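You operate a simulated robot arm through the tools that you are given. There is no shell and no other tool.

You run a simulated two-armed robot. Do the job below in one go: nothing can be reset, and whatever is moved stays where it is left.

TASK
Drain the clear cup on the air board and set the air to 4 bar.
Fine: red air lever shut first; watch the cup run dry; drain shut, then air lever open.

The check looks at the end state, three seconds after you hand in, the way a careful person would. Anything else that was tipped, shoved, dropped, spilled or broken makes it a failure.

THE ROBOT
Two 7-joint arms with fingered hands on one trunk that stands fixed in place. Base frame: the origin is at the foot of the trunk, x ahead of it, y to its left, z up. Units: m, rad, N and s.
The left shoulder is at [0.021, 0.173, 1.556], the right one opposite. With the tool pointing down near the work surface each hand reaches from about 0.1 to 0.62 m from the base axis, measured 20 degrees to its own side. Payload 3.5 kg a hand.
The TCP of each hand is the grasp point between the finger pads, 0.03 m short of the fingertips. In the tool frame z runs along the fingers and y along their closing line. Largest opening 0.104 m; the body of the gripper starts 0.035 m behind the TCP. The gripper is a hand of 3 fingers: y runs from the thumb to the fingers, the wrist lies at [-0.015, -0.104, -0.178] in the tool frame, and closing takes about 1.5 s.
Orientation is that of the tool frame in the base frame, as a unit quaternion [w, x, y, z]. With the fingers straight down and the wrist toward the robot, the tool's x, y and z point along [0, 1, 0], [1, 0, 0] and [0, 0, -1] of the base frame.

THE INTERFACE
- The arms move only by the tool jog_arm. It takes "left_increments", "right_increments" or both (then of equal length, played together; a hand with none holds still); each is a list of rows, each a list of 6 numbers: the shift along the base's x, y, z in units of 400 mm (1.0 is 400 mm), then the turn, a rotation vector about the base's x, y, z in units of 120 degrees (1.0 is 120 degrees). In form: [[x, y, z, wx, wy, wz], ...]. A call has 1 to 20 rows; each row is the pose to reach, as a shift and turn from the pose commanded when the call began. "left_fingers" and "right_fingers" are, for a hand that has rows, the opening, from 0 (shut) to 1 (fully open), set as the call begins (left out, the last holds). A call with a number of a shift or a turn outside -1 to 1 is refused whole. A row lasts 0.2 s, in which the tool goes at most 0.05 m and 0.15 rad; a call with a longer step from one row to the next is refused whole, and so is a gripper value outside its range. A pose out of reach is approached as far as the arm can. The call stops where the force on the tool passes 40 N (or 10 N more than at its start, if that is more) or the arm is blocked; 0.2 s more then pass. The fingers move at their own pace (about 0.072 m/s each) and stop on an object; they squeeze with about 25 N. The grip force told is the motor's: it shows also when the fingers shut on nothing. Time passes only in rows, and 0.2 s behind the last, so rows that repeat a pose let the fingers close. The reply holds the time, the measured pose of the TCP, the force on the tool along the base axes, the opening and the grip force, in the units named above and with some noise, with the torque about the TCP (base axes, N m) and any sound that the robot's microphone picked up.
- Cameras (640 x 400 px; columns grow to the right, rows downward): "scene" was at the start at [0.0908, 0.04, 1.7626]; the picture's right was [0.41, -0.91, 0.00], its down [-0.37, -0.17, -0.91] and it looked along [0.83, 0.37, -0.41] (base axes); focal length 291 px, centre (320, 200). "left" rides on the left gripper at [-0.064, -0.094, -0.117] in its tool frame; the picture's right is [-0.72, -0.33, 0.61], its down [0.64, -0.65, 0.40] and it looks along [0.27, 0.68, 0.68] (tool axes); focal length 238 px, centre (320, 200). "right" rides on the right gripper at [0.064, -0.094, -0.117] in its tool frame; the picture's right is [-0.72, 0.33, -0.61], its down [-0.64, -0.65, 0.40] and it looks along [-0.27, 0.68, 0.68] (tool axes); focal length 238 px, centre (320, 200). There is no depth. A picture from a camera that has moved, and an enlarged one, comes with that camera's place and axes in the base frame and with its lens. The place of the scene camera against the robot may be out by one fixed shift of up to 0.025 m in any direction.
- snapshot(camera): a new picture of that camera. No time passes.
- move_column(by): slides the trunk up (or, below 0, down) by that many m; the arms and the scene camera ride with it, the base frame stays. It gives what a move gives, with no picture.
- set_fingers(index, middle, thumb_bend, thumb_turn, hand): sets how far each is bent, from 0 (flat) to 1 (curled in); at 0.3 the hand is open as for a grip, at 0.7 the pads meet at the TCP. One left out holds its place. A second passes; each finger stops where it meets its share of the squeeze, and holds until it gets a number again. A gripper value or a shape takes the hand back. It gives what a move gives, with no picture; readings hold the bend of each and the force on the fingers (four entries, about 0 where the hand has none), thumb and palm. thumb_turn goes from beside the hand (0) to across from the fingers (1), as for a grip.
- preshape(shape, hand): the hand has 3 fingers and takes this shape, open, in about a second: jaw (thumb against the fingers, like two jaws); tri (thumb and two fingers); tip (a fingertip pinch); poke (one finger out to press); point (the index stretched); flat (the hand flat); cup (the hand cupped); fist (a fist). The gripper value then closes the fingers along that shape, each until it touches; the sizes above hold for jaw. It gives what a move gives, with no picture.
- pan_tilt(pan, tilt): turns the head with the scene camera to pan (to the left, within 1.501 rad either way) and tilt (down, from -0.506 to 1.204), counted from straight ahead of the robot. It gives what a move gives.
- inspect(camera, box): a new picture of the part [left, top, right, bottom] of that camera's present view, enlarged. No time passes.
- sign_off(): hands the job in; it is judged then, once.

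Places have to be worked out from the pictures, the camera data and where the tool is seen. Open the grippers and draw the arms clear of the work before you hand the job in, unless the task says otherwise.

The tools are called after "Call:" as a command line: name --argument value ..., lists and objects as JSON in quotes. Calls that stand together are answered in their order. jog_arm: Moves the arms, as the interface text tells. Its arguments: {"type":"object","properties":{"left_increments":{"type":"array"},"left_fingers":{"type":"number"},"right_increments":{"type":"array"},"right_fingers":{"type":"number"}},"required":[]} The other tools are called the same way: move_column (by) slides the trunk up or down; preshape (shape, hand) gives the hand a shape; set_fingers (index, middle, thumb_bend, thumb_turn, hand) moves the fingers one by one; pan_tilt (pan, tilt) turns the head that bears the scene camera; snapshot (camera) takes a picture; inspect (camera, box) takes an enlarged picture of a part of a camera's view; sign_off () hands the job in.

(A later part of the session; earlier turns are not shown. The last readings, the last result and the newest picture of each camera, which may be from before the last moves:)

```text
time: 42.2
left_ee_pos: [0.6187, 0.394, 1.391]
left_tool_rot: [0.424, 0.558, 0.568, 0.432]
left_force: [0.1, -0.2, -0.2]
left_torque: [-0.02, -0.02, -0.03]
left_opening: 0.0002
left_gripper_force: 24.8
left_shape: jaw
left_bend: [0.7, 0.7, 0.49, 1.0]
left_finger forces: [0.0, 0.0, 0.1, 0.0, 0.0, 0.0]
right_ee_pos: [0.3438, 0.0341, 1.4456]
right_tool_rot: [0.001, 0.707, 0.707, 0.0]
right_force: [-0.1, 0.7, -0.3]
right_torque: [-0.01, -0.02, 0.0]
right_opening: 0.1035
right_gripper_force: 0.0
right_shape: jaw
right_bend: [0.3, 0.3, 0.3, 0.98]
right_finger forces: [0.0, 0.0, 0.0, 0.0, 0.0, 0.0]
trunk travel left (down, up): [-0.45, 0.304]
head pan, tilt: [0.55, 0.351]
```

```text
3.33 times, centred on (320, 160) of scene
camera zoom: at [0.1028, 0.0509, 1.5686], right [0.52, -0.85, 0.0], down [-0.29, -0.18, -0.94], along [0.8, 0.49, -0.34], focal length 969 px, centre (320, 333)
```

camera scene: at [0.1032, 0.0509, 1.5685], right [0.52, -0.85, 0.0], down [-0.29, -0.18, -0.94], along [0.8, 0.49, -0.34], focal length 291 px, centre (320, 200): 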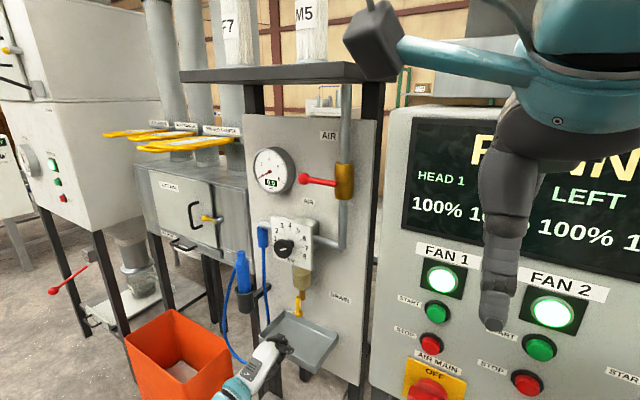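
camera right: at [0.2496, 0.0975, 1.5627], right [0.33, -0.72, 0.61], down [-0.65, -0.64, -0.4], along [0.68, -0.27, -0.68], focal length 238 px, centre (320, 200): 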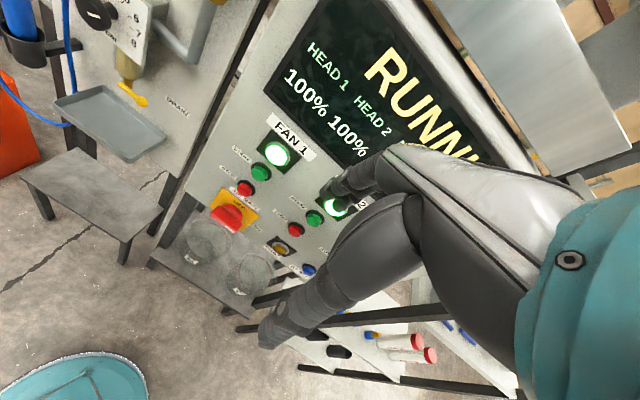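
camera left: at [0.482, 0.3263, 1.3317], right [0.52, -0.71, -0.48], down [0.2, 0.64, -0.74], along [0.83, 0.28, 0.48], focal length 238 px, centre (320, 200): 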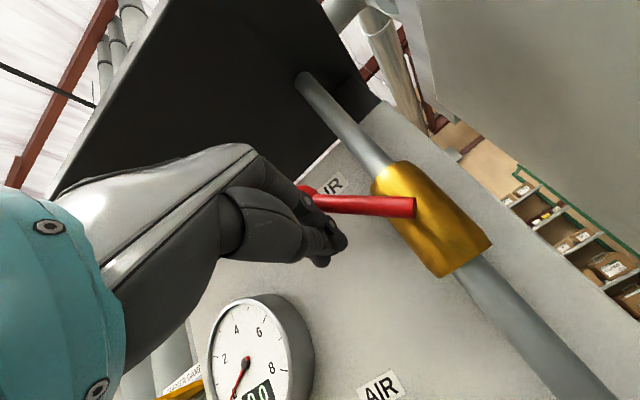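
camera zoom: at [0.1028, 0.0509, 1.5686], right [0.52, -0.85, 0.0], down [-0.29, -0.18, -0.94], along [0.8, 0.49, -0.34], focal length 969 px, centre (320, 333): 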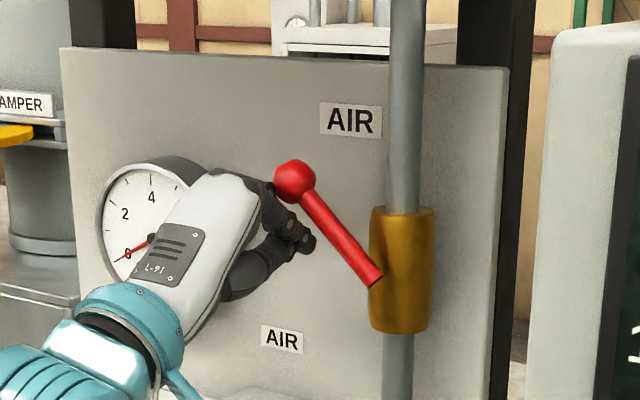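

The lever is already more than halfway up. I continue the arc up and to the right to bring it upright.

Call:
jog_arm --left_increments '[[0, -0.007, 0.018, 0, 0, 0], [0, -0.015, 0.035, 0, 0, 0], [0, -0.027, 0.052, 0, 0, 0], [0, -0.04, 0.0675, 0, 0, 0], [0, -0.055, 0.081, 0, 0, 0], [0, -0.07, 0.0925, 0, 0, 0], [0, -0.084, 0.1, 0, 0, 0], [0, -0.0975, 0.1075, 0, 0, 0]]'

Call:
snapshot --camera "left"

Call:
inspect --camera "scene" --box '[240, 100, 400, 220]'

```text
time: 44.0
left_ee_pos: [0.6184, 0.3526, 1.4326]
left_tool_rot: [0.424, 0.558, 0.568, 0.432]
left_force: [-1.3, 0.3, -1.9]
left_torque: [0.02, -0.02, -0.01]
left_opening: 0.0
left_gripper_force: 25.0
left_shape: jaw
left_bend: [0.7, 0.7, 0.49, 1.0]
left_finger forces: [0.0, 0.0, 0.0, 0.0, 0.1, 0.0]
right_ee_pos: [0.3436, 0.032, 1.4453]
right_tool_rot: [0.0, 0.706, 0.708, 0.0]
right_force: [-0.6, -0.2, 0.7]
right_torque: [0.02, -0.01, 0.02]
right_opening: 0.1037
right_gripper_force: 0.1
right_shape: jaw
right_bend: [0.3, 0.3, 0.3, 0.98]
right_finger forces: [0.0, 0.0, 0.0, 0.0, 0.0, 0.0]
trunk travel left (down, up): [-0.45, 0.304]
head pan, tilt: [0.55, 0.351]
```

```text
taken
camera left: at [0.4825, 0.2857, 1.3742], right [0.52, -0.71, -0.48], down [0.2, 0.64, -0.74], along [0.83, 0.28, 0.48], focal length 238 px, centre (320, 200)
```

left: 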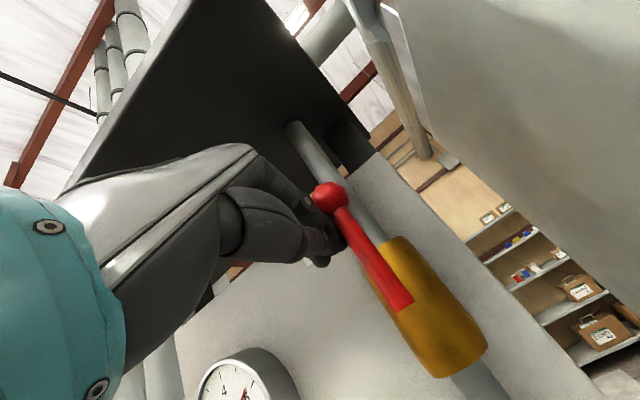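

```text
3.33 times, centred on (320, 160) of scene
camera zoom: at [0.103, 0.0509, 1.5685], right [0.52, -0.85, 0.0], down [-0.29, -0.18, -0.94], along [0.8, 0.49, -0.34], focal length 969 px, centre (320, 333)
```

zoom: 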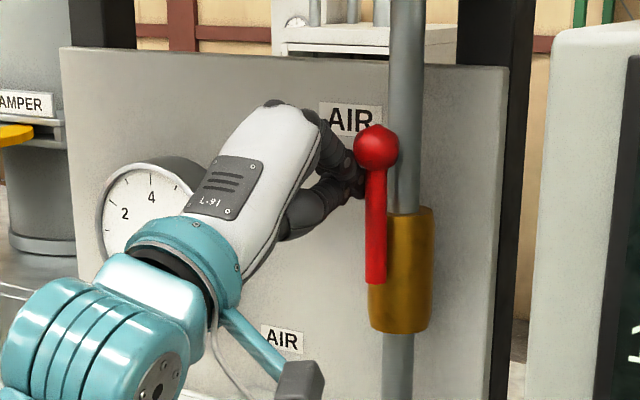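

The lever is upright or nearly so. I press it the last bit to its stop.

Call:
jog_arm --left_increments '[[0, -0.012, 0, 0, 0, 0], [0, -0.022, 0, 0, 0, 0]]'

Call:
inspect --camera "scene" --box '[240, 100, 400, 220]'

```text
time: 44.6
left_ee_pos: [0.6176, 0.3481, 1.432]
left_tool_rot: [0.424, 0.556, 0.569, 0.433]
left_force: [-2.7, 15.9, -0.3]
left_torque: [-0.02, -0.03, 0.19]
left_opening: 0.0
left_gripper_force: 24.9
left_shape: jaw
left_bend: [0.7, 0.7, 0.49, 1.0]
left_finger forces: [18.7, 0.1, 0.1, 0.1, 0.1, 0.0]
right_ee_pos: [0.3446, 0.0362, 1.4453]
right_tool_rot: [0.0, 0.706, 0.708, -0.001]
right_force: [0.2, 0.5, -0.8]
right_torque: [0.01, 0.0, 0.02]
right_opening: 0.1033
right_gripper_force: 0.0
right_shape: jaw
right_bend: [0.3, 0.3, 0.3, 0.98]
right_finger forces: [0.0, 0.1, 0.0, 0.1, 0.0, 0.0]
trunk travel left (down, up): [-0.45, 0.304]
head pan, tilt: [0.55, 0.351]
```

```text
3.33 times, centred on (320, 160) of scene
camera zoom: at [0.1026, 0.0545, 1.5685], right [0.52, -0.85, 0.0], down [-0.29, -0.18, -0.94], along [0.8, 0.49, -0.34], focal length 969 px, centre (320, 333)
```

zoom: 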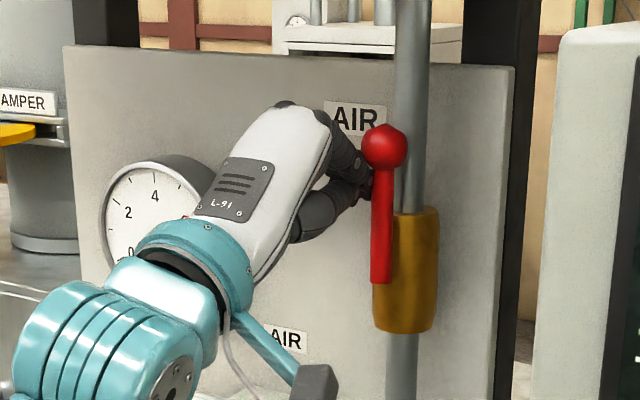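

The lever is on its upright stop at 16 N. I ease off to the left, draw back and read the gauge.

Call:
jog_arm --left_increments '[[0, 0.04, 0, 0, 0, 0], [-0.04, 0.08, 0, 0, 0, 0], [-0.14, 0.08, 0, 0, 0, 0], [-0.25, 0.08, 0, 0, 0, 0], [-0.36, 0.08, -0.05, 0, 0, 0], [-0.42, 0.08, -0.12, 0, 0, 0]]'

Call:
inspect --camera "scene" --box '[240, 100, 400, 220]'

Call:
inspect --camera "scene" --box '[240, 200, 360, 320]'

Call:
snapshot --camera "left"

```text
time: 46.0
left_ee_pos: [0.4516, 0.3786, 1.3849]
left_tool_rot: [0.425, 0.559, 0.567, 0.431]
left_force: [0.2, -0.1, -0.1]
left_torque: [-0.01, -0.02, -0.01]
left_opening: 0.0
left_gripper_force: 24.7
left_shape: jaw
left_bend: [0.7, 0.7, 0.49, 1.0]
left_finger forces: [0.0, 0.0, 0.0, 0.0, 0.0, 0.1]
right_ee_pos: [0.3444, 0.0332, 1.4452]
right_tool_rot: [0.0, 0.706, 0.708, 0.0]
right_force: [-0.2, 0.7, 0.6]
right_torque: [-0.01, 0.01, 0.01]
right_opening: 0.1037
right_gripper_force: 0.1
right_shape: jaw
right_bend: [0.3, 0.3, 0.3, 0.98]
right_finger forces: [0.0, 0.1, 0.0, 0.0, 0.0, 0.0]
trunk travel left (down, up): [-0.45, 0.304]
head pan, tilt: [0.55, 0.351]
```

```text
3.33 times, centred on (320, 160) of scene
camera zoom: at [0.1024, 0.0512, 1.5686], right [0.52, -0.85, 0.0], down [-0.29, -0.18, -0.94], along [0.8, 0.49, -0.34], focal length 969 px, centre (320, 333)
```

zoom: 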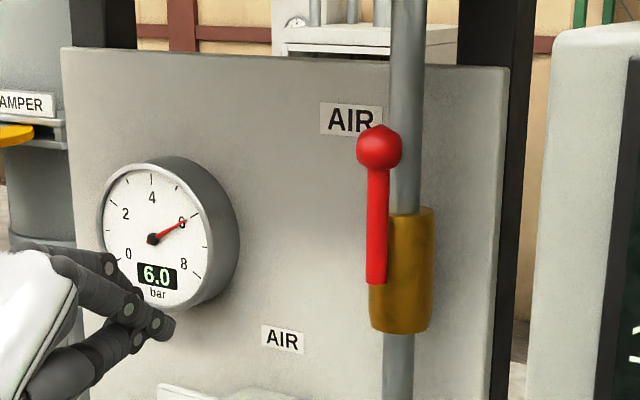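

```text
3.33 times, centred on (300, 260) of scene
camera zoom: at [0.1024, 0.0512, 1.5686], right [0.52, -0.85, 0.0], down [-0.29, -0.18, -0.94], along [0.8, 0.49, -0.34], focal length 969 px, centre (387, 0)
```

zoom: 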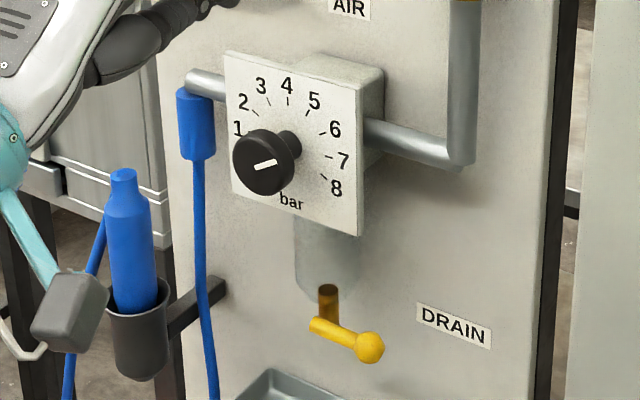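

```text
taken
camera left: at [0.3156, 0.3117, 1.3256], right [0.52, -0.71, -0.48], down [0.21, 0.64, -0.74], along [0.83, 0.28, 0.48], focal length 238 px, centre (320, 200)
```

left: 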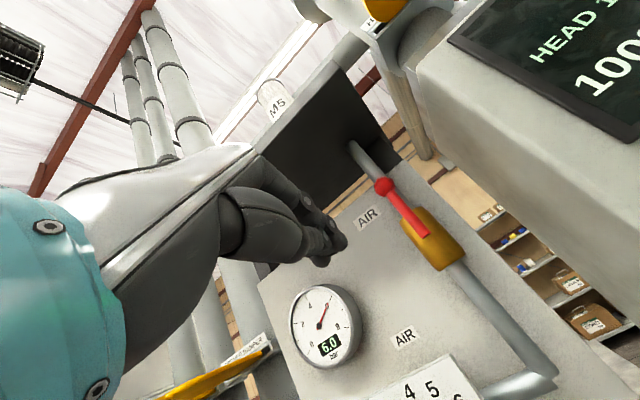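

The air is back on at 6.0 bar, the cup is empty and the drain is shut. Next is the knob: I open the hand, point the fingers straight forward with a 30° roll, and stop in front of the knob.

Call:
jog_arm --left_increments '[[0.0, 0.03, -0.08, 0.0414, -0.0204, -0.0055], [0.0, 0.06, -0.16, 0.0828, -0.0407, -0.0109], [0.02, 0.09, -0.24, 0.1243, -0.0611, -0.0164], [0.05, 0.12, -0.32, 0.1657, -0.0814, -0.0218], [0.09, 0.15, -0.4, 0.2071, -0.1018, -0.0273], [0.11, 0.1735, -0.46, 0.2485, -0.1221, -0.0327]]' --left_fingers 0.8

Call:
snapshot --camera "left"

Call:
snapshot --camera "scene"

Call:
inspect --camera "right" --box '[0, 0, 200, 160]'

```text
time: 47.4
left_ee_pos: [0.4946, 0.4478, 1.2002]
left_tool_rot: [0.349, 0.608, 0.36, 0.615]
left_force: [0.0, -0.5, -1.0]
left_torque: [0.02, 0.01, 0.01]
left_opening: 0.0833
left_gripper_force: 0.1
left_shape: jaw
left_bend: [0.27, 0.34, 0.5, 0.99]
left_finger forces: [0.1, 0.0, 0.0, 0.1, 0.1, 0.1]
right_ee_pos: [0.3449, 0.033, 1.4454]
right_tool_rot: [0.0, 0.707, 0.708, 0.0]
right_force: [-0.2, 0.1, 0.2]
right_torque: [0.01, 0.04, 0.04]
right_opening: 0.1039
right_gripper_force: 0.1
right_shape: jaw
right_bend: [0.3, 0.3, 0.3, 0.98]
right_finger forces: [0.0, 0.0, 0.2, 0.0, 0.1, 0.0]
trunk travel left (down, up): [-0.45, 0.304]
head pan, tilt: [0.55, 0.351]
```

```text
taken
camera left: at [0.379, 0.4366, 1.0873], right [0.62, -0.45, -0.64], down [0.39, 0.89, -0.25], along [0.68, -0.1, 0.73], focal length 238 px, centre (320, 200)
```

left: 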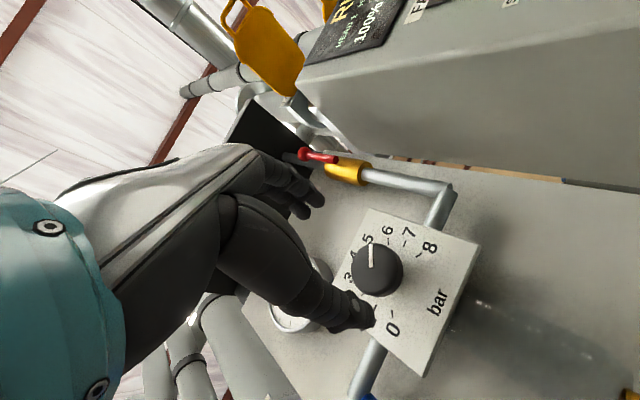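

```text
taken
camera scene: at [0.1031, 0.0511, 1.5685], right [0.52, -0.85, 0.0], down [-0.29, -0.18, -0.94], along [0.8, 0.49, -0.34], focal length 291 px, centre (320, 200)
```

scene: 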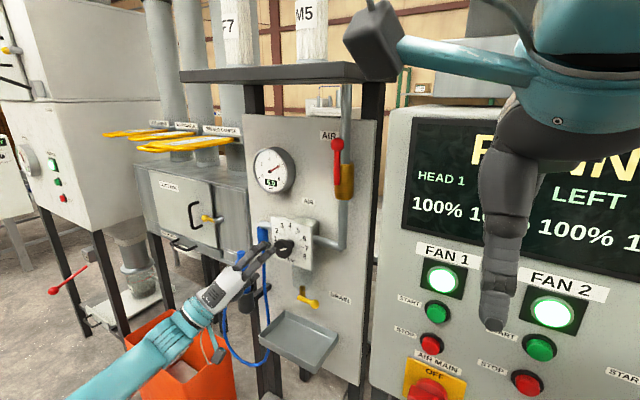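

```text
2.50 times, centred on (100, 80) of right
camera zoom: at [0.251, 0.0974, 1.5624], right [0.33, -0.72, 0.61], down [-0.65, -0.64, -0.4], along [0.68, -0.27, -0.68], focal length 596 px, centre (870, 500)
```

zoom: 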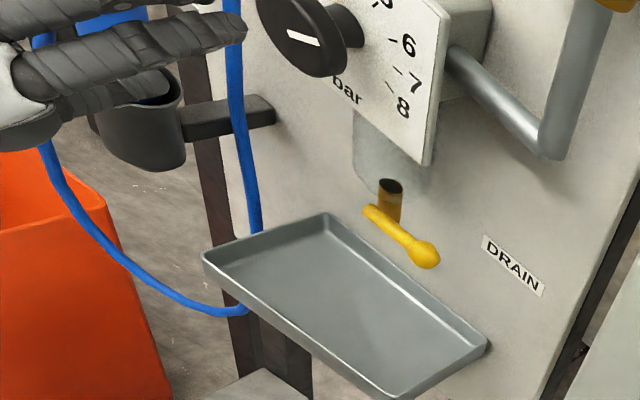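

The hand is in line with the knob, which I place at about (0.58, 0.447, 1.200), with the fingers above and the thumb below. I advance straight forward part way and look.

Call:
jog_arm --left_increments '[[0.05, 0, 0, 0, 0, 0], [0.1, 0, 0, 0, 0, 0], [0.14, 0, 0, 0, 0, 0]]'

Call:
snapshot --camera "left"

Call:
inspect --camera "scene" --box '[230, 200, 350, 290]'

Call:
inspect --camera "right" --box '[0, 0, 160, 80]'

```text
time: 48.2
left_ee_pos: [0.5517, 0.4456, 1.2012]
left_tool_rot: [0.348, 0.608, 0.361, 0.615]
left_force: [0.3, -0.6, 0.0]
left_torque: [-0.02, -0.01, -0.02]
left_opening: 0.0833
left_gripper_force: 0.1
left_shape: jaw
left_bend: [0.27, 0.34, 0.5, 0.99]
left_finger forces: [0.0, 0.1, 0.1, 0.0, 0.0, 0.0]
right_ee_pos: [0.3462, 0.0327, 1.4459]
right_tool_rot: [-0.001, 0.706, 0.708, -0.001]
right_force: [-0.2, -0.6, -0.1]
right_torque: [-0.03, 0.01, 0.01]
right_opening: 0.1039
right_gripper_force: 0.1
right_shape: jaw
right_bend: [0.3, 0.3, 0.3, 0.98]
right_finger forces: [0.1, 0.0, 0.1, 0.0, 0.0, 0.1]
trunk travel left (down, up): [-0.45, 0.304]
head pan, tilt: [0.55, 0.351]
```

```text
taken
camera left: at [0.4353, 0.4345, 1.088], right [0.62, -0.45, -0.64], down [0.39, 0.89, -0.25], along [0.68, -0.09, 0.73], focal length 238 px, centre (320, 200)
```

left: 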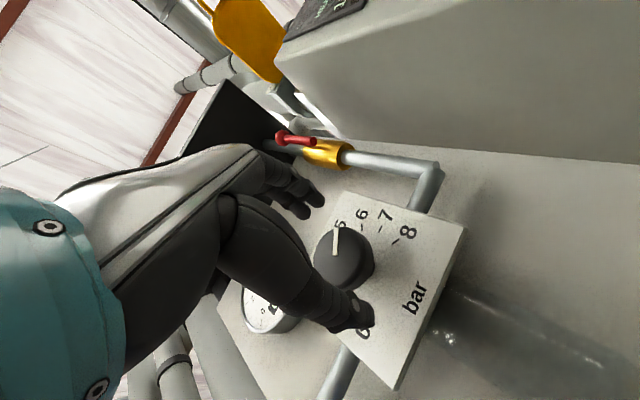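

```text
4.44 times, centred on (290, 245) of scene
camera zoom: at [0.1037, 0.0508, 1.5685], right [0.52, -0.85, 0.0], down [-0.29, -0.18, -0.94], along [0.8, 0.49, -0.34], focal length 1292 px, centre (453, 0)
```

zoom: 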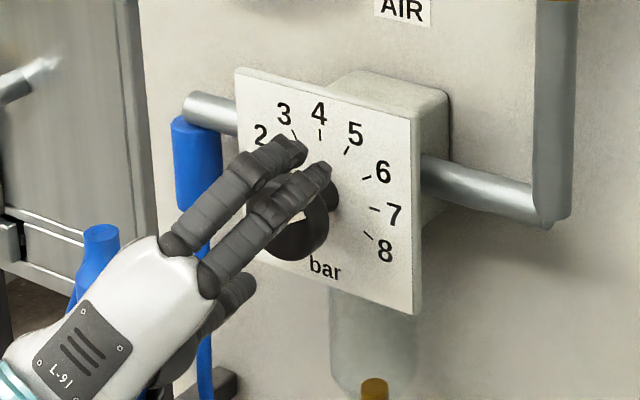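

```text
4.00 times, centred on (80, 40) of right
camera zoom: at [0.2515, 0.0971, 1.5624], right [0.33, -0.72, 0.61], down [-0.65, -0.64, -0.4], along [0.68, -0.27, -0.68], focal length 953 px, centre (1280, 840)
```

zoom: 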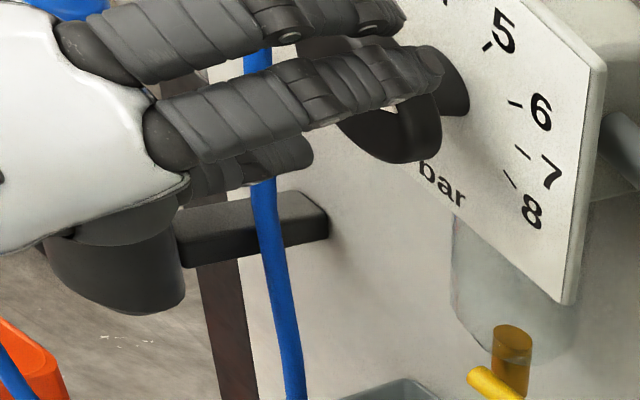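

The fingers straddle the knob above and below with clear gaps, and the fingertips are still about 3 cm short of the dial plate. I advance the last 2 cm and then close on the knob.

Call:
jog_arm --left_increments '[[0.02, 0, 0, 0, 0, 0], [0.04, 0, 0, 0, 0, 0], [0.055, 0, 0, 0, 0, 0]]'

Call:
snapshot --camera "left"

Call:
inspect --camera "scene" --box '[230, 200, 350, 290]'

Call:
inspect --camera "right" --box '[0, 0, 160, 80]'

```text
time: 49.0
left_ee_pos: [0.5726, 0.4439, 1.2021]
left_tool_rot: [0.349, 0.609, 0.36, 0.615]
left_force: [0.5, -0.8, 0.5]
left_torque: [0.0, -0.04, -0.02]
left_opening: 0.0832
left_gripper_force: 0.0
left_shape: jaw
left_bend: [0.27, 0.34, 0.5, 0.99]
left_finger forces: [0.1, 0.0, 0.1, 0.0, 0.1, 0.0]
right_ee_pos: [0.3436, 0.0328, 1.4447]
right_tool_rot: [0.0, 0.707, 0.707, 0.0]
right_force: [-0.9, -0.8, 0.4]
right_torque: [0.01, 0.01, 0.0]
right_opening: 0.1037
right_gripper_force: 0.0
right_shape: jaw
right_bend: [0.3, 0.3, 0.3, 0.98]
right_finger forces: [0.1, 0.0, 0.0, 0.1, 0.0, 0.1]
trunk travel left (down, up): [-0.45, 0.304]
head pan, tilt: [0.55, 0.351]
```

```text
taken
camera left: at [0.4552, 0.4332, 1.0883], right [0.62, -0.45, -0.64], down [0.39, 0.89, -0.25], along [0.68, -0.09, 0.73], focal length 238 px, centre (320, 200)
```

left: 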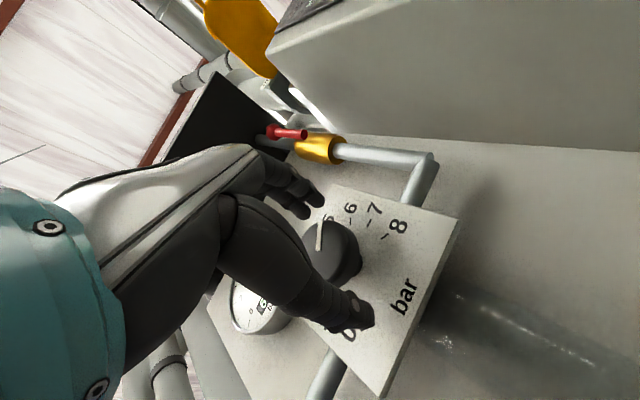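

```text
4.44 times, centred on (290, 245) of scene
camera zoom: at [0.1032, 0.0507, 1.5685], right [0.52, -0.85, 0.0], down [-0.29, -0.18, -0.94], along [0.8, 0.49, -0.34], focal length 1292 px, centre (453, 0)
```

zoom: 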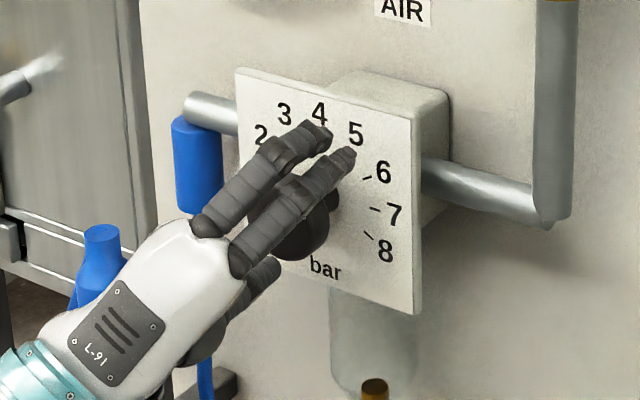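

```text
4.00 times, centred on (80, 40) of right
camera zoom: at [0.251, 0.0971, 1.5625], right [0.33, -0.72, 0.61], down [-0.65, -0.64, -0.4], along [0.68, -0.27, -0.68], focal length 953 px, centre (1280, 840)
```

zoom: 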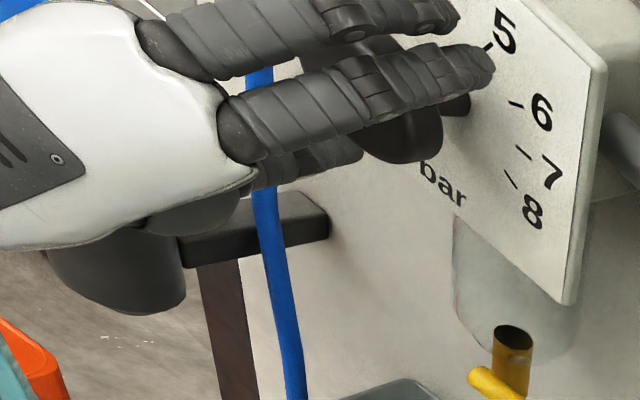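

The fingertips are beside the knob with the plate just ahead of them. I close the hand on the knob, holding the pose.

Call:
jog_arm --left_increments '[[0, 0, 0, 0, 0, 0], [0, 0, 0, 0, 0, 0], [0, 0, 0, 0, 0, 0], [0, 0, 0, 0, 0, 0], [0, 0, 0, 0, 0, 0], [0, 0, 0, 0, 0, 0]]' --left_fingers 0.25

Call:
snapshot --camera "left"

Call:
inspect --camera "scene" --box '[230, 200, 350, 290]'

Call:
inspect --camera "right" --box '[0, 0, 160, 80]'

```text
time: 50.4
left_ee_pos: [0.5723, 0.4442, 1.2004]
left_tool_rot: [0.349, 0.609, 0.361, 0.614]
left_force: [0.0, 0.0, -5.7]
left_torque: [-0.02, 0.18, 0.03]
left_opening: 0.0395
left_gripper_force: 24.7
left_shape: jaw
left_bend: [0.74, 0.51, 0.72, 1.0]
left_finger forces: [12.9, 6.7, 0.0, 0.0, 24.5, 0.1]
right_ee_pos: [0.3447, 0.0338, 1.4444]
right_tool_rot: [-0.001, 0.707, 0.708, 0.0]
right_force: [-0.2, 1.0, 0.3]
right_torque: [-0.04, -0.04, -0.02]
right_opening: 0.1036
right_gripper_force: 0.1
right_shape: jaw
right_bend: [0.3, 0.3, 0.3, 0.98]
right_finger forces: [0.0, 0.0, 0.1, 0.0, 0.0, 0.1]
trunk travel left (down, up): [-0.45, 0.304]
head pan, tilt: [0.55, 0.351]
```

```text
taken
camera left: at [0.4552, 0.4335, 1.0876], right [0.62, -0.45, -0.64], down [0.39, 0.89, -0.25], along [0.68, -0.09, 0.73], focal length 238 px, centre (320, 200)
```

left: 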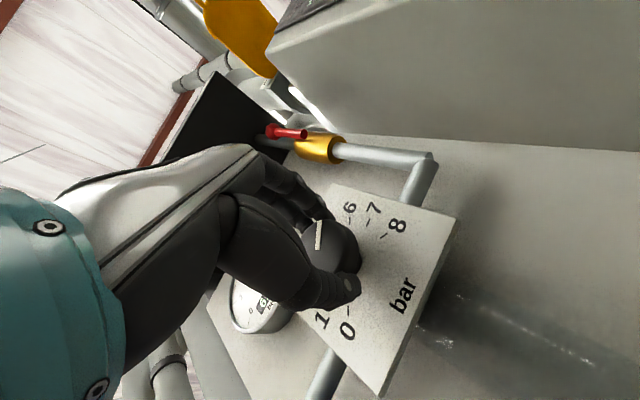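

```text
4.44 times, centred on (290, 245) of scene
camera zoom: at [0.1034, 0.0513, 1.5685], right [0.52, -0.85, 0.0], down [-0.29, -0.18, -0.94], along [0.8, 0.49, -0.34], focal length 1292 px, centre (453, 0)
```

zoom: 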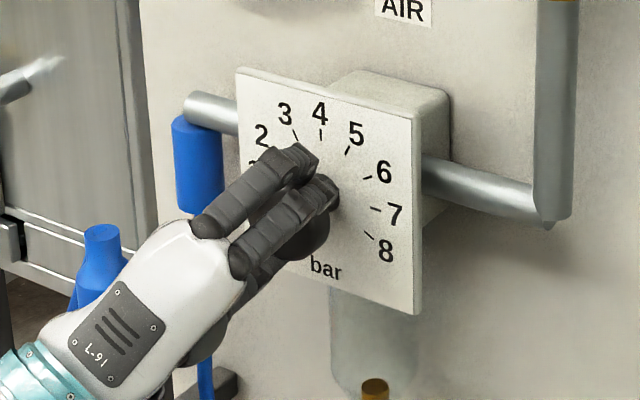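

```text
4.00 times, centred on (80, 40) of right
camera zoom: at [0.2512, 0.0976, 1.5623], right [0.33, -0.72, 0.61], down [-0.65, -0.64, -0.4], along [0.68, -0.27, -0.68], focal length 953 px, centre (1280, 840)
```

zoom: 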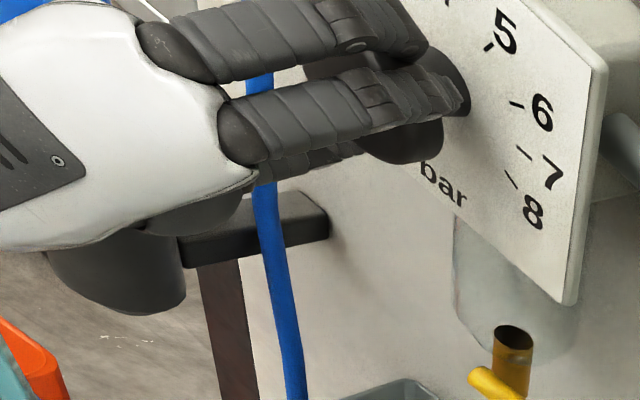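

The knob is gripped, with the index, middle and thumb all loaded at an opening of 4 cm. I turn it 30° counter-clockwise as seen from the robot and check the gauge.

Call:
jog_arm --left_increments '[[0, 0, 0, -0.05, 0, 0], [0, 0, 0, -0.1, 0, 0], [0, 0, 0, -0.15, 0, 0], [0, 0, 0, -0.2, 0, 0], [0, 0, 0, -0.25, 0, 0]]'

Call:
snapshot --camera "left"

Call:
inspect --camera "scene" --box '[230, 200, 350, 290]'

Call:
inspect --camera "scene" --box '[240, 130, 360, 220]'

```text
time: 51.6
left_ee_pos: [0.572, 0.445, 1.2018]
left_tool_rot: [0.496, 0.497, 0.506, 0.501]
left_force: [-1.3, 0.2, 0.3]
left_torque: [-0.02, -0.02, 0.0]
left_opening: 0.0396
left_gripper_force: 24.5
left_shape: jaw
left_bend: [0.74, 0.51, 0.72, 1.0]
left_finger forces: [14.5, 9.1, 0.0, 0.0, 22.5, 0.0]
right_ee_pos: [0.3443, 0.0325, 1.4463]
right_tool_rot: [0.0, 0.706, 0.708, 0.0]
right_force: [0.2, -0.6, 0.9]
right_torque: [0.0, 0.0, -0.01]
right_opening: 0.1039
right_gripper_force: 0.0
right_shape: jaw
right_bend: [0.3, 0.3, 0.3, 0.98]
right_finger forces: [0.1, 0.0, 0.0, 0.0, 0.0, 0.0]
trunk travel left (down, up): [-0.45, 0.304]
head pan, tilt: [0.55, 0.351]
```

```text
taken
camera left: at [0.4556, 0.378, 1.1098], right [0.62, -0.71, -0.33], down [0.39, 0.64, -0.66], along [0.68, 0.28, 0.68], focal length 238 px, centre (320, 200)
```

left: 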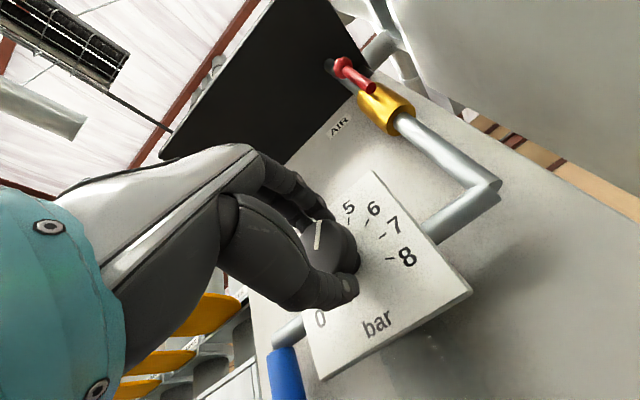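

```text
4.44 times, centred on (290, 245) of scene
camera zoom: at [0.1026, 0.0507, 1.5686], right [0.52, -0.85, 0.0], down [-0.29, -0.18, -0.94], along [0.8, 0.49, -0.34], focal length 1292 px, centre (453, 0)
```

zoom: 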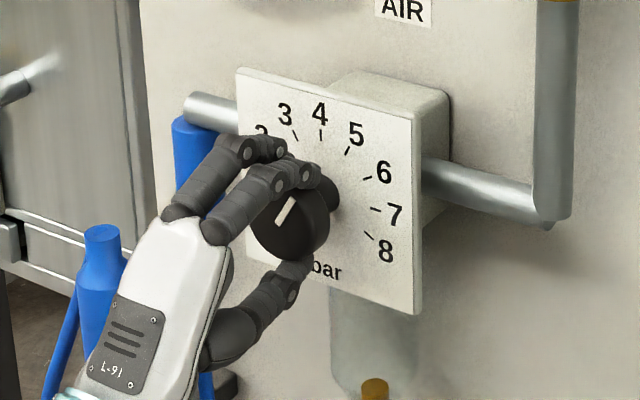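

```text
4.44 times, centred on (300, 175) of scene
camera zoom: at [0.1026, 0.0507, 1.5686], right [0.52, -0.85, 0.0], down [-0.29, -0.18, -0.94], along [0.8, 0.49, -0.34], focal length 1292 px, centre (409, 311)
```

zoom: 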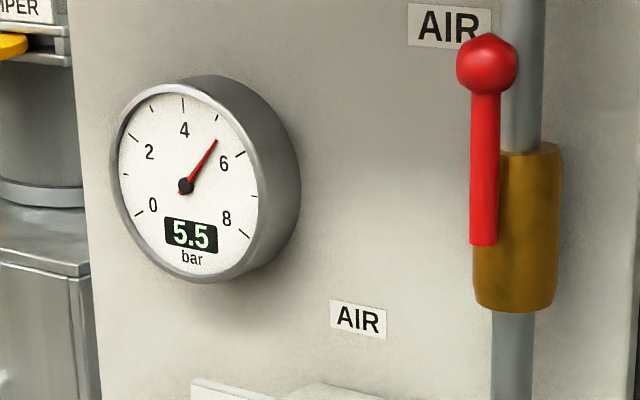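

The knob turned with the hand, and the gauge reads 5.5 and is probably still falling with a lag. I turn a further 25° and hold to let the gauge settle.

Call:
jog_arm --left_increments '[[0, 0, 0, -0.05, 0, 0], [0, 0, 0, -0.1, 0, 0], [0, 0, 0, -0.15, 0, 0], [0, 0, 0, -0.2, 0, 0], [0, 0, 0, -0.21, 0, 0], [0, 0, 0, -0.21, 0, 0], [0, 0, 0, -0.21, 0, 0], [0, 0, 0, -0.21, 0, 0], [0, 0, 0, -0.21, 0, 0], [0, 0, 0, -0.21, 0, 0], [0, 0, 0, -0.21, 0, 0], [0, 0, 0, -0.21, 0, 0], [0, 0, 0, -0.21, 0, 0], [0, 0, 0, -0.21, 0, 0], [0, 0, 0, -0.21, 0, 0], [0, 0, 0, -0.21, 0, 0], [0, 0, 0, -0.21, 0, 0], [0, 0, 0, -0.21, 0, 0]]'

Call:
snapshot --camera "left"

Call:
inspect --camera "scene" --box '[230, 200, 350, 290]'

Call:
inspect --camera "scene" --box '[240, 130, 360, 220]'

```text
time: 55.4
left_ee_pos: [0.5714, 0.445, 1.2014]
left_tool_rot: [0.592, 0.377, 0.604, 0.378]
left_force: [-1.0, 4.3, 8.3]
left_torque: [0.07, -0.27, 0.1]
left_opening: 0.0395
left_gripper_force: 24.8
left_shape: jaw
left_bend: [0.74, 0.49, 0.73, 1.0]
left_finger forces: [17.6, 11.9, 0.0, 0.1, 19.7, 0.0]
right_ee_pos: [0.3447, 0.0331, 1.4459]
right_tool_rot: [0.001, 0.706, 0.708, -0.001]
right_force: [-0.2, -0.1, 0.2]
right_torque: [0.0, 0.01, 0.02]
right_opening: 0.1037
right_gripper_force: 0.1
right_shape: jaw
right_bend: [0.3, 0.3, 0.3, 0.98]
right_finger forces: [0.0, 0.1, 0.0, 0.0, 0.0, 0.0]
trunk travel left (down, up): [-0.45, 0.304]
head pan, tilt: [0.55, 0.351]
```

```text
taken
camera left: at [0.4554, 0.3447, 1.1462], right [0.62, -0.78, 0.01], down [0.39, 0.3, -0.87], along [0.68, 0.54, 0.49], focal length 238 px, centre (320, 200)
```

left: 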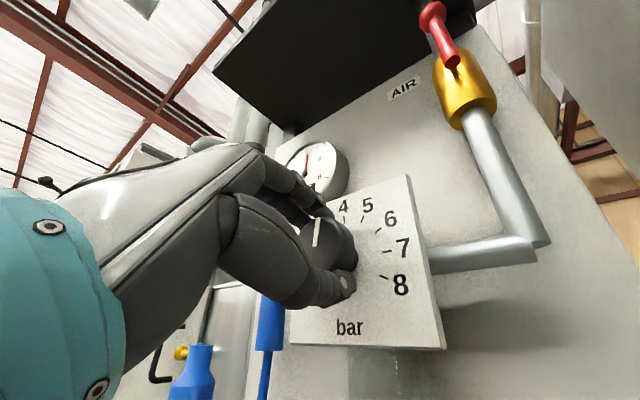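

```text
4.44 times, centred on (290, 245) of scene
camera zoom: at [0.102, 0.051, 1.5686], right [0.52, -0.85, 0.0], down [-0.29, -0.18, -0.94], along [0.8, 0.49, -0.34], focal length 1292 px, centre (453, 0)
```

zoom: 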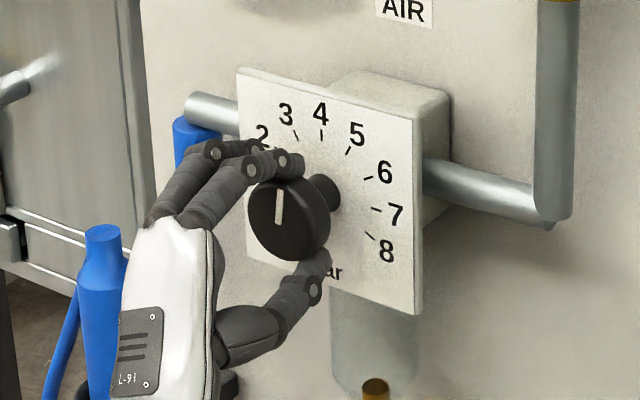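

```text
4.44 times, centred on (300, 175) of scene
camera zoom: at [0.102, 0.051, 1.5686], right [0.52, -0.85, 0.0], down [-0.29, -0.18, -0.94], along [0.8, 0.49, -0.34], focal length 1292 px, centre (409, 311)
```

zoom: 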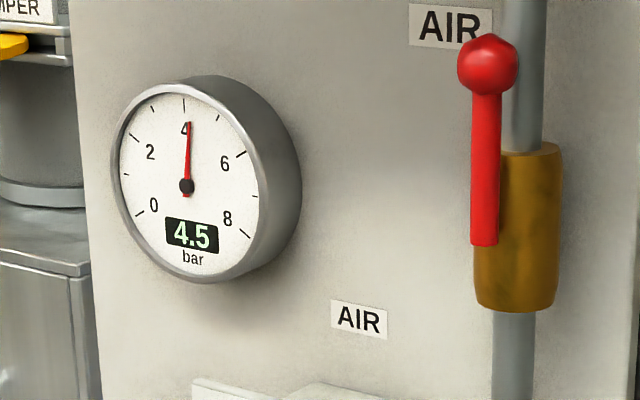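

The gauge has settled at 4.5, so a bit more turn is needed. I look closely at the pointer and the digital readout.

Call:
inspect --camera "scene" --box '[270, 215, 330, 260]'

Call:
inspect --camera "left" --box '[270, 130, 430, 310]'

Call:
inspect --camera "scene" --box '[250, 145, 300, 195]'

```text
8.89 times, centred on (300, 238) of scene
camera zoom: at [0.102, 0.051, 1.5686], right [0.52, -0.85, 0.0], down [-0.29, -0.18, -0.94], along [0.8, 0.49, -0.34], focal length 2585 px, centre (498, -133)
```

zoom: 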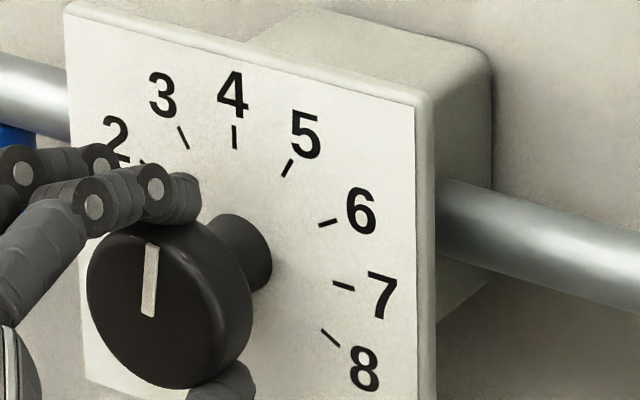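

```text
2.22 times, centred on (350, 220) of left
camera zoom: at [0.4554, 0.3447, 1.1462], right [0.62, -0.78, 0.01], down [0.39, 0.3, -0.87], along [0.68, 0.54, 0.49], focal length 530 px, centre (253, 156)
```

zoom: 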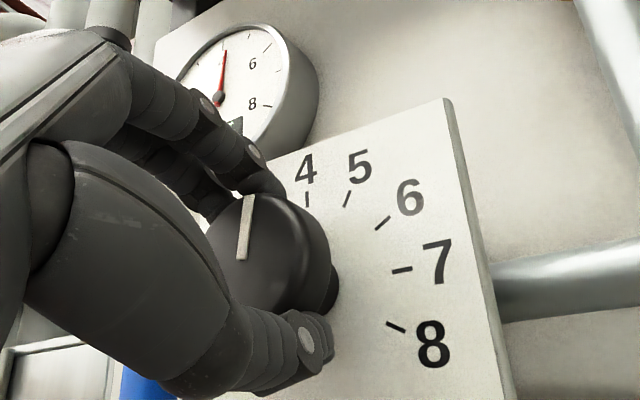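

```text
8.00 times, centred on (275, 170) of scene
camera zoom: at [0.102, 0.051, 1.5686], right [0.52, -0.85, 0.0], down [-0.29, -0.18, -0.94], along [0.8, 0.49, -0.34], focal length 2326 px, centre (680, 440)
```

zoom: 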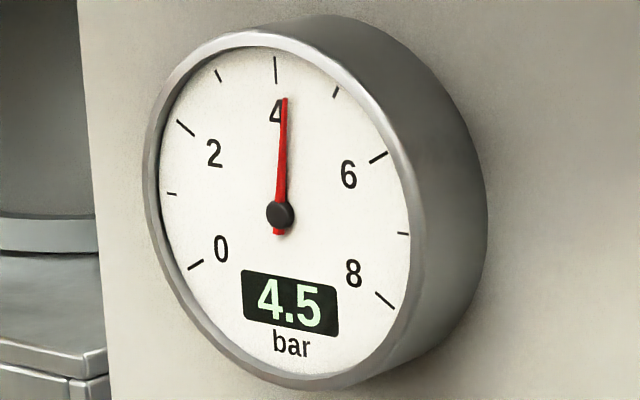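

The digits step by 0.5, but the needle itself works out to about 4.26 bar, matching the pointer at roughly 7° right of 4. I turn another 7.5° and hold for it to settle.

Call:
jog_arm --left_increments '[[0, 0, 0, -0.02, 0, 0], [0, 0, 0, -0.04, 0, 0], [0, 0, 0, -0.063, 0, 0], [0, 0, 0, -0.063, 0, 0], [0, 0, 0, -0.063, 0, 0], [0, 0, 0, -0.063, 0, 0], [0, 0, 0, -0.063, 0, 0], [0, 0, 0, -0.063, 0, 0], [0, 0, 0, -0.063, 0, 0], [0, 0, 0, -0.063, 0, 0], [0, 0, 0, -0.063, 0, 0], [0, 0, 0, -0.063, 0, 0]]'

Call:
inspect --camera "scene" --box '[270, 215, 330, 260]'

Call:
inspect --camera "scene" --box '[250, 145, 300, 195]'

Call:
inspect --camera "left" --box '[250, 130, 410, 310]'

```text
time: 58.0
left_ee_pos: [0.5728, 0.4455, 1.2028]
left_tool_rot: [0.616, 0.336, 0.628, 0.337]
left_force: [-4.8, 2.9, 7.5]
left_torque: [0.06, -0.15, 0.12]
left_opening: 0.0398
left_gripper_force: 24.7
left_shape: jaw
left_bend: [0.74, 0.49, 0.73, 1.0]
left_finger forces: [17.6, 11.2, 0.0, 0.0, 21.3, 0.0]
right_ee_pos: [0.3428, 0.0333, 1.4458]
right_tool_rot: [-0.001, 0.707, 0.707, 0.0]
right_force: [-0.4, 0.1, -0.1]
right_torque: [-0.02, 0.02, -0.02]
right_opening: 0.1036
right_gripper_force: 0.0
right_shape: jaw
right_bend: [0.3, 0.3, 0.3, 0.98]
right_finger forces: [0.0, 0.0, 0.1, 0.1, 0.1, 0.1]
trunk travel left (down, up): [-0.45, 0.304]
head pan, tilt: [0.55, 0.351]
```

```text
8.89 times, centred on (300, 238) of scene
camera zoom: at [0.1012, 0.0508, 1.5687], right [0.52, -0.85, 0.0], down [-0.29, -0.18, -0.94], along [0.8, 0.49, -0.34], focal length 2585 px, centre (498, -133)
```

zoom: 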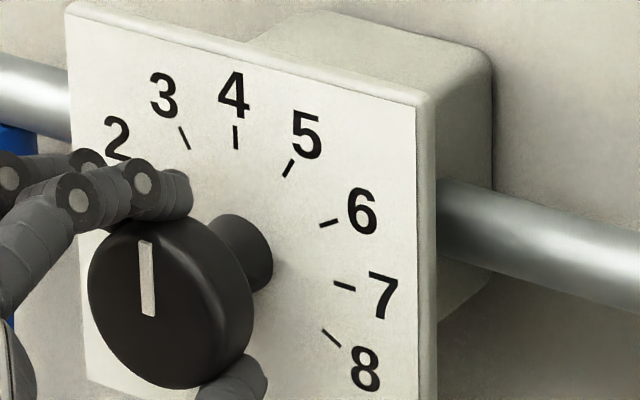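

```text
8.00 times, centred on (275, 170) of scene
camera zoom: at [0.1012, 0.0508, 1.5687], right [0.52, -0.85, 0.0], down [-0.29, -0.18, -0.94], along [0.8, 0.49, -0.34], focal length 2326 px, centre (680, 440)
```

zoom: 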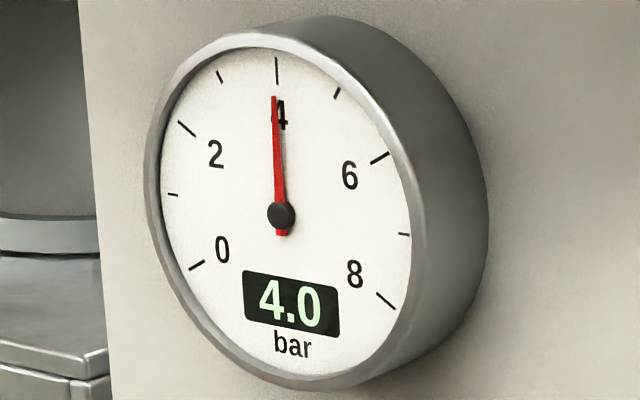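

```text
2.22 times, centred on (330, 220) of left
camera zoom: at [0.4559, 0.3385, 1.16], right [0.62, -0.78, 0.11], down [0.39, 0.19, -0.9], along [0.68, 0.6, 0.42], focal length 530 px, centre (298, 156)
```

zoom: 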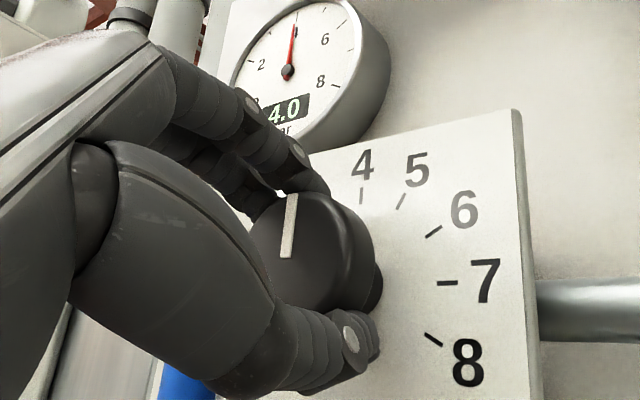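

The gauge now shows 4.0, with the needle right at 4 (about 4.03 by my measure). I open the hand in place to let go of the knob.

Call:
jog_arm --left_increments '[[0, 0, 0, 0, 0, 0], [0, 0, 0, 0, 0, 0], [0, 0, 0, 0, 0, 0], [0, 0, 0, 0, 0, 0], [0, 0, 0, 0, 0, 0]]' --left_fingers 0.85

Call:
inspect --camera "scene" --box '[270, 215, 330, 260]'

Call:
inspect --camera "scene" --box '[250, 145, 300, 195]'

Call:
snapshot --camera "left"

```text
time: 59.2
left_ee_pos: [0.5734, 0.4439, 1.2003]
left_tool_rot: [0.615, 0.337, 0.628, 0.337]
left_force: [0.6, -1.3, 0.1]
left_torque: [-0.02, 0.0, 0.02]
left_opening: 0.0883
left_gripper_force: 0.0
left_shape: jaw
left_bend: [0.27, 0.33, 0.44, 0.99]
left_finger forces: [0.0, 0.1, 0.0, 0.0, 0.1, 0.0]
right_ee_pos: [0.3439, 0.0327, 1.4447]
right_tool_rot: [0.0, 0.707, 0.707, 0.0]
right_force: [-0.6, -0.2, -0.5]
right_torque: [0.02, 0.01, -0.03]
right_opening: 0.1038
right_gripper_force: 0.1
right_shape: jaw
right_bend: [0.3, 0.3, 0.3, 0.98]
right_finger forces: [0.1, 0.0, 0.0, 0.0, 0.0, 0.0]
trunk travel left (down, up): [-0.45, 0.304]
head pan, tilt: [0.55, 0.351]
```

```text
8.89 times, centred on (300, 238) of scene
camera zoom: at [0.1029, 0.0507, 1.5685], right [0.52, -0.85, 0.0], down [-0.29, -0.18, -0.94], along [0.8, 0.49, -0.34], focal length 2585 px, centre (498, -133)
```

zoom: 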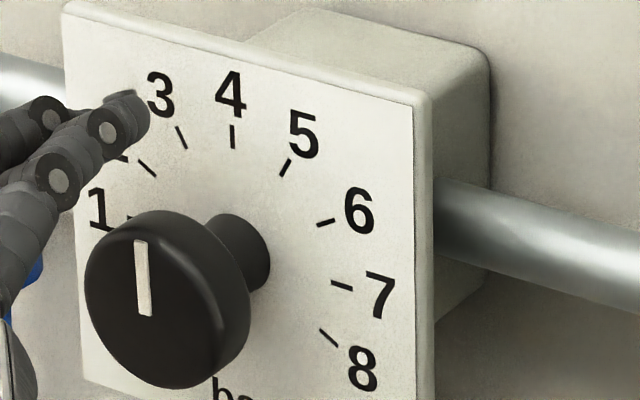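

```text
8.00 times, centred on (275, 170) of scene
camera zoom: at [0.1029, 0.0507, 1.5685], right [0.52, -0.85, 0.0], down [-0.29, -0.18, -0.94], along [0.8, 0.49, -0.34], focal length 2326 px, centre (680, 440)
```

zoom: 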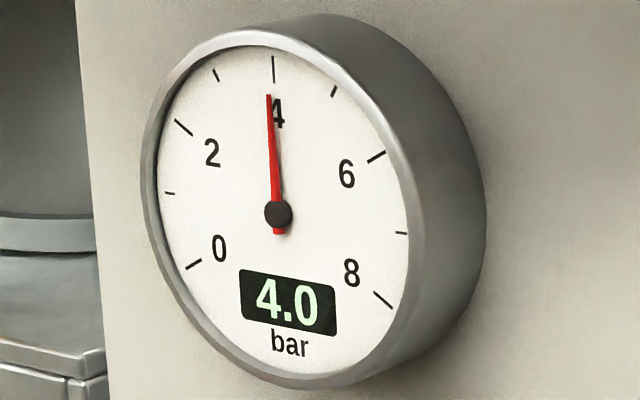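

```text
taken
camera left: at [0.4571, 0.3384, 1.1594], right [0.62, -0.78, 0.11], down [0.39, 0.19, -0.9], along [0.68, 0.6, 0.42], focal length 238 px, centre (320, 200)
```

left: 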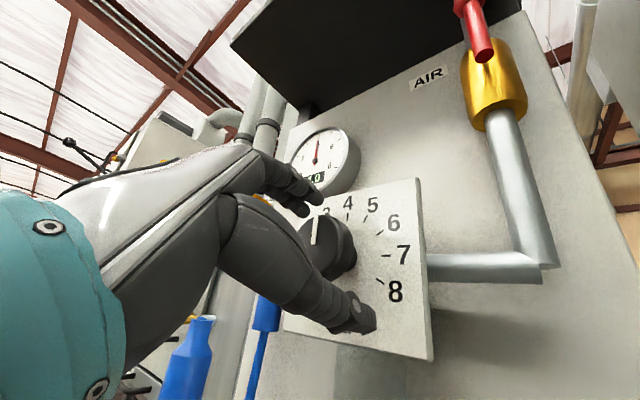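

Released, and the gauge reads 4.0 with the needle on the 4 mark. I withdraw straight back from the knob.

Call:
jog_arm --left_increments '[[-0.06, 0, 0, 0, 0, 0], [-0.14, 0, 0, 0, 0, 0], [-0.24, 0, 0, 0, 0, 0], [-0.34, 0, 0, 0, 0, 0], [-0.4, 0, 0, 0, 0, 0]]'

Call:
snapshot --camera "scene"

Call:
inspect --camera "scene" --box '[250, 145, 300, 195]'

Call:
inspect --camera "scene" --box '[240, 200, 360, 320]'

```text
time: 60.4
left_ee_pos: [0.4135, 0.4449, 1.2015]
left_tool_rot: [0.616, 0.337, 0.627, 0.338]
left_force: [-1.1, -0.6, 0.7]
left_torque: [0.0, 0.0, -0.02]
left_opening: 0.0882
left_gripper_force: 0.1
left_shape: jaw
left_bend: [0.27, 0.33, 0.44, 0.99]
left_finger forces: [0.0, 0.1, 0.1, 0.1, 0.0, 0.0]
right_ee_pos: [0.3444, 0.0336, 1.445]
right_tool_rot: [0.0, 0.706, 0.708, 0.0]
right_force: [0.2, -0.3, -0.2]
right_torque: [0.0, -0.01, 0.0]
right_opening: 0.1035
right_gripper_force: 0.1
right_shape: jaw
right_bend: [0.3, 0.3, 0.3, 0.98]
right_finger forces: [0.0, 0.0, 0.0, 0.1, 0.0, 0.0]
trunk travel left (down, up): [-0.45, 0.304]
head pan, tilt: [0.55, 0.351]
```

```text
taken
camera scene: at [0.1026, 0.0507, 1.5686], right [0.52, -0.85, 0.0], down [-0.29, -0.18, -0.94], along [0.8, 0.49, -0.34], focal length 291 px, centre (320, 200)
```

scene: 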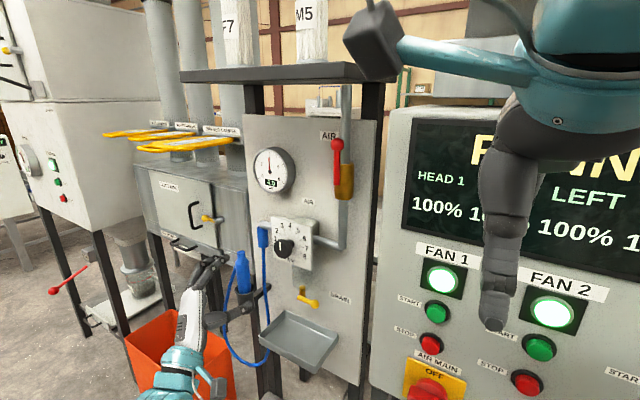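

```text
8.00 times, centred on (275, 170) of scene
camera zoom: at [0.1026, 0.0507, 1.5686], right [0.52, -0.85, 0.0], down [-0.29, -0.18, -0.94], along [0.8, 0.49, -0.34], focal length 2326 px, centre (680, 440)
```

zoom: 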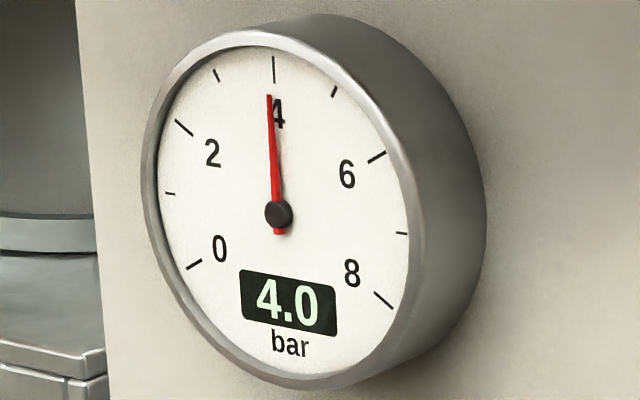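

```text
3.33 times, centred on (300, 260) of scene
camera zoom: at [0.1026, 0.0507, 1.5686], right [0.52, -0.85, 0.0], down [-0.29, -0.18, -0.94], along [0.8, 0.49, -0.34], focal length 969 px, centre (387, 0)
```

zoom: 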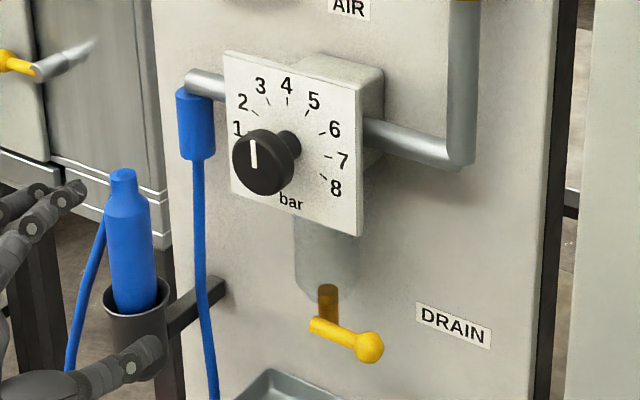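

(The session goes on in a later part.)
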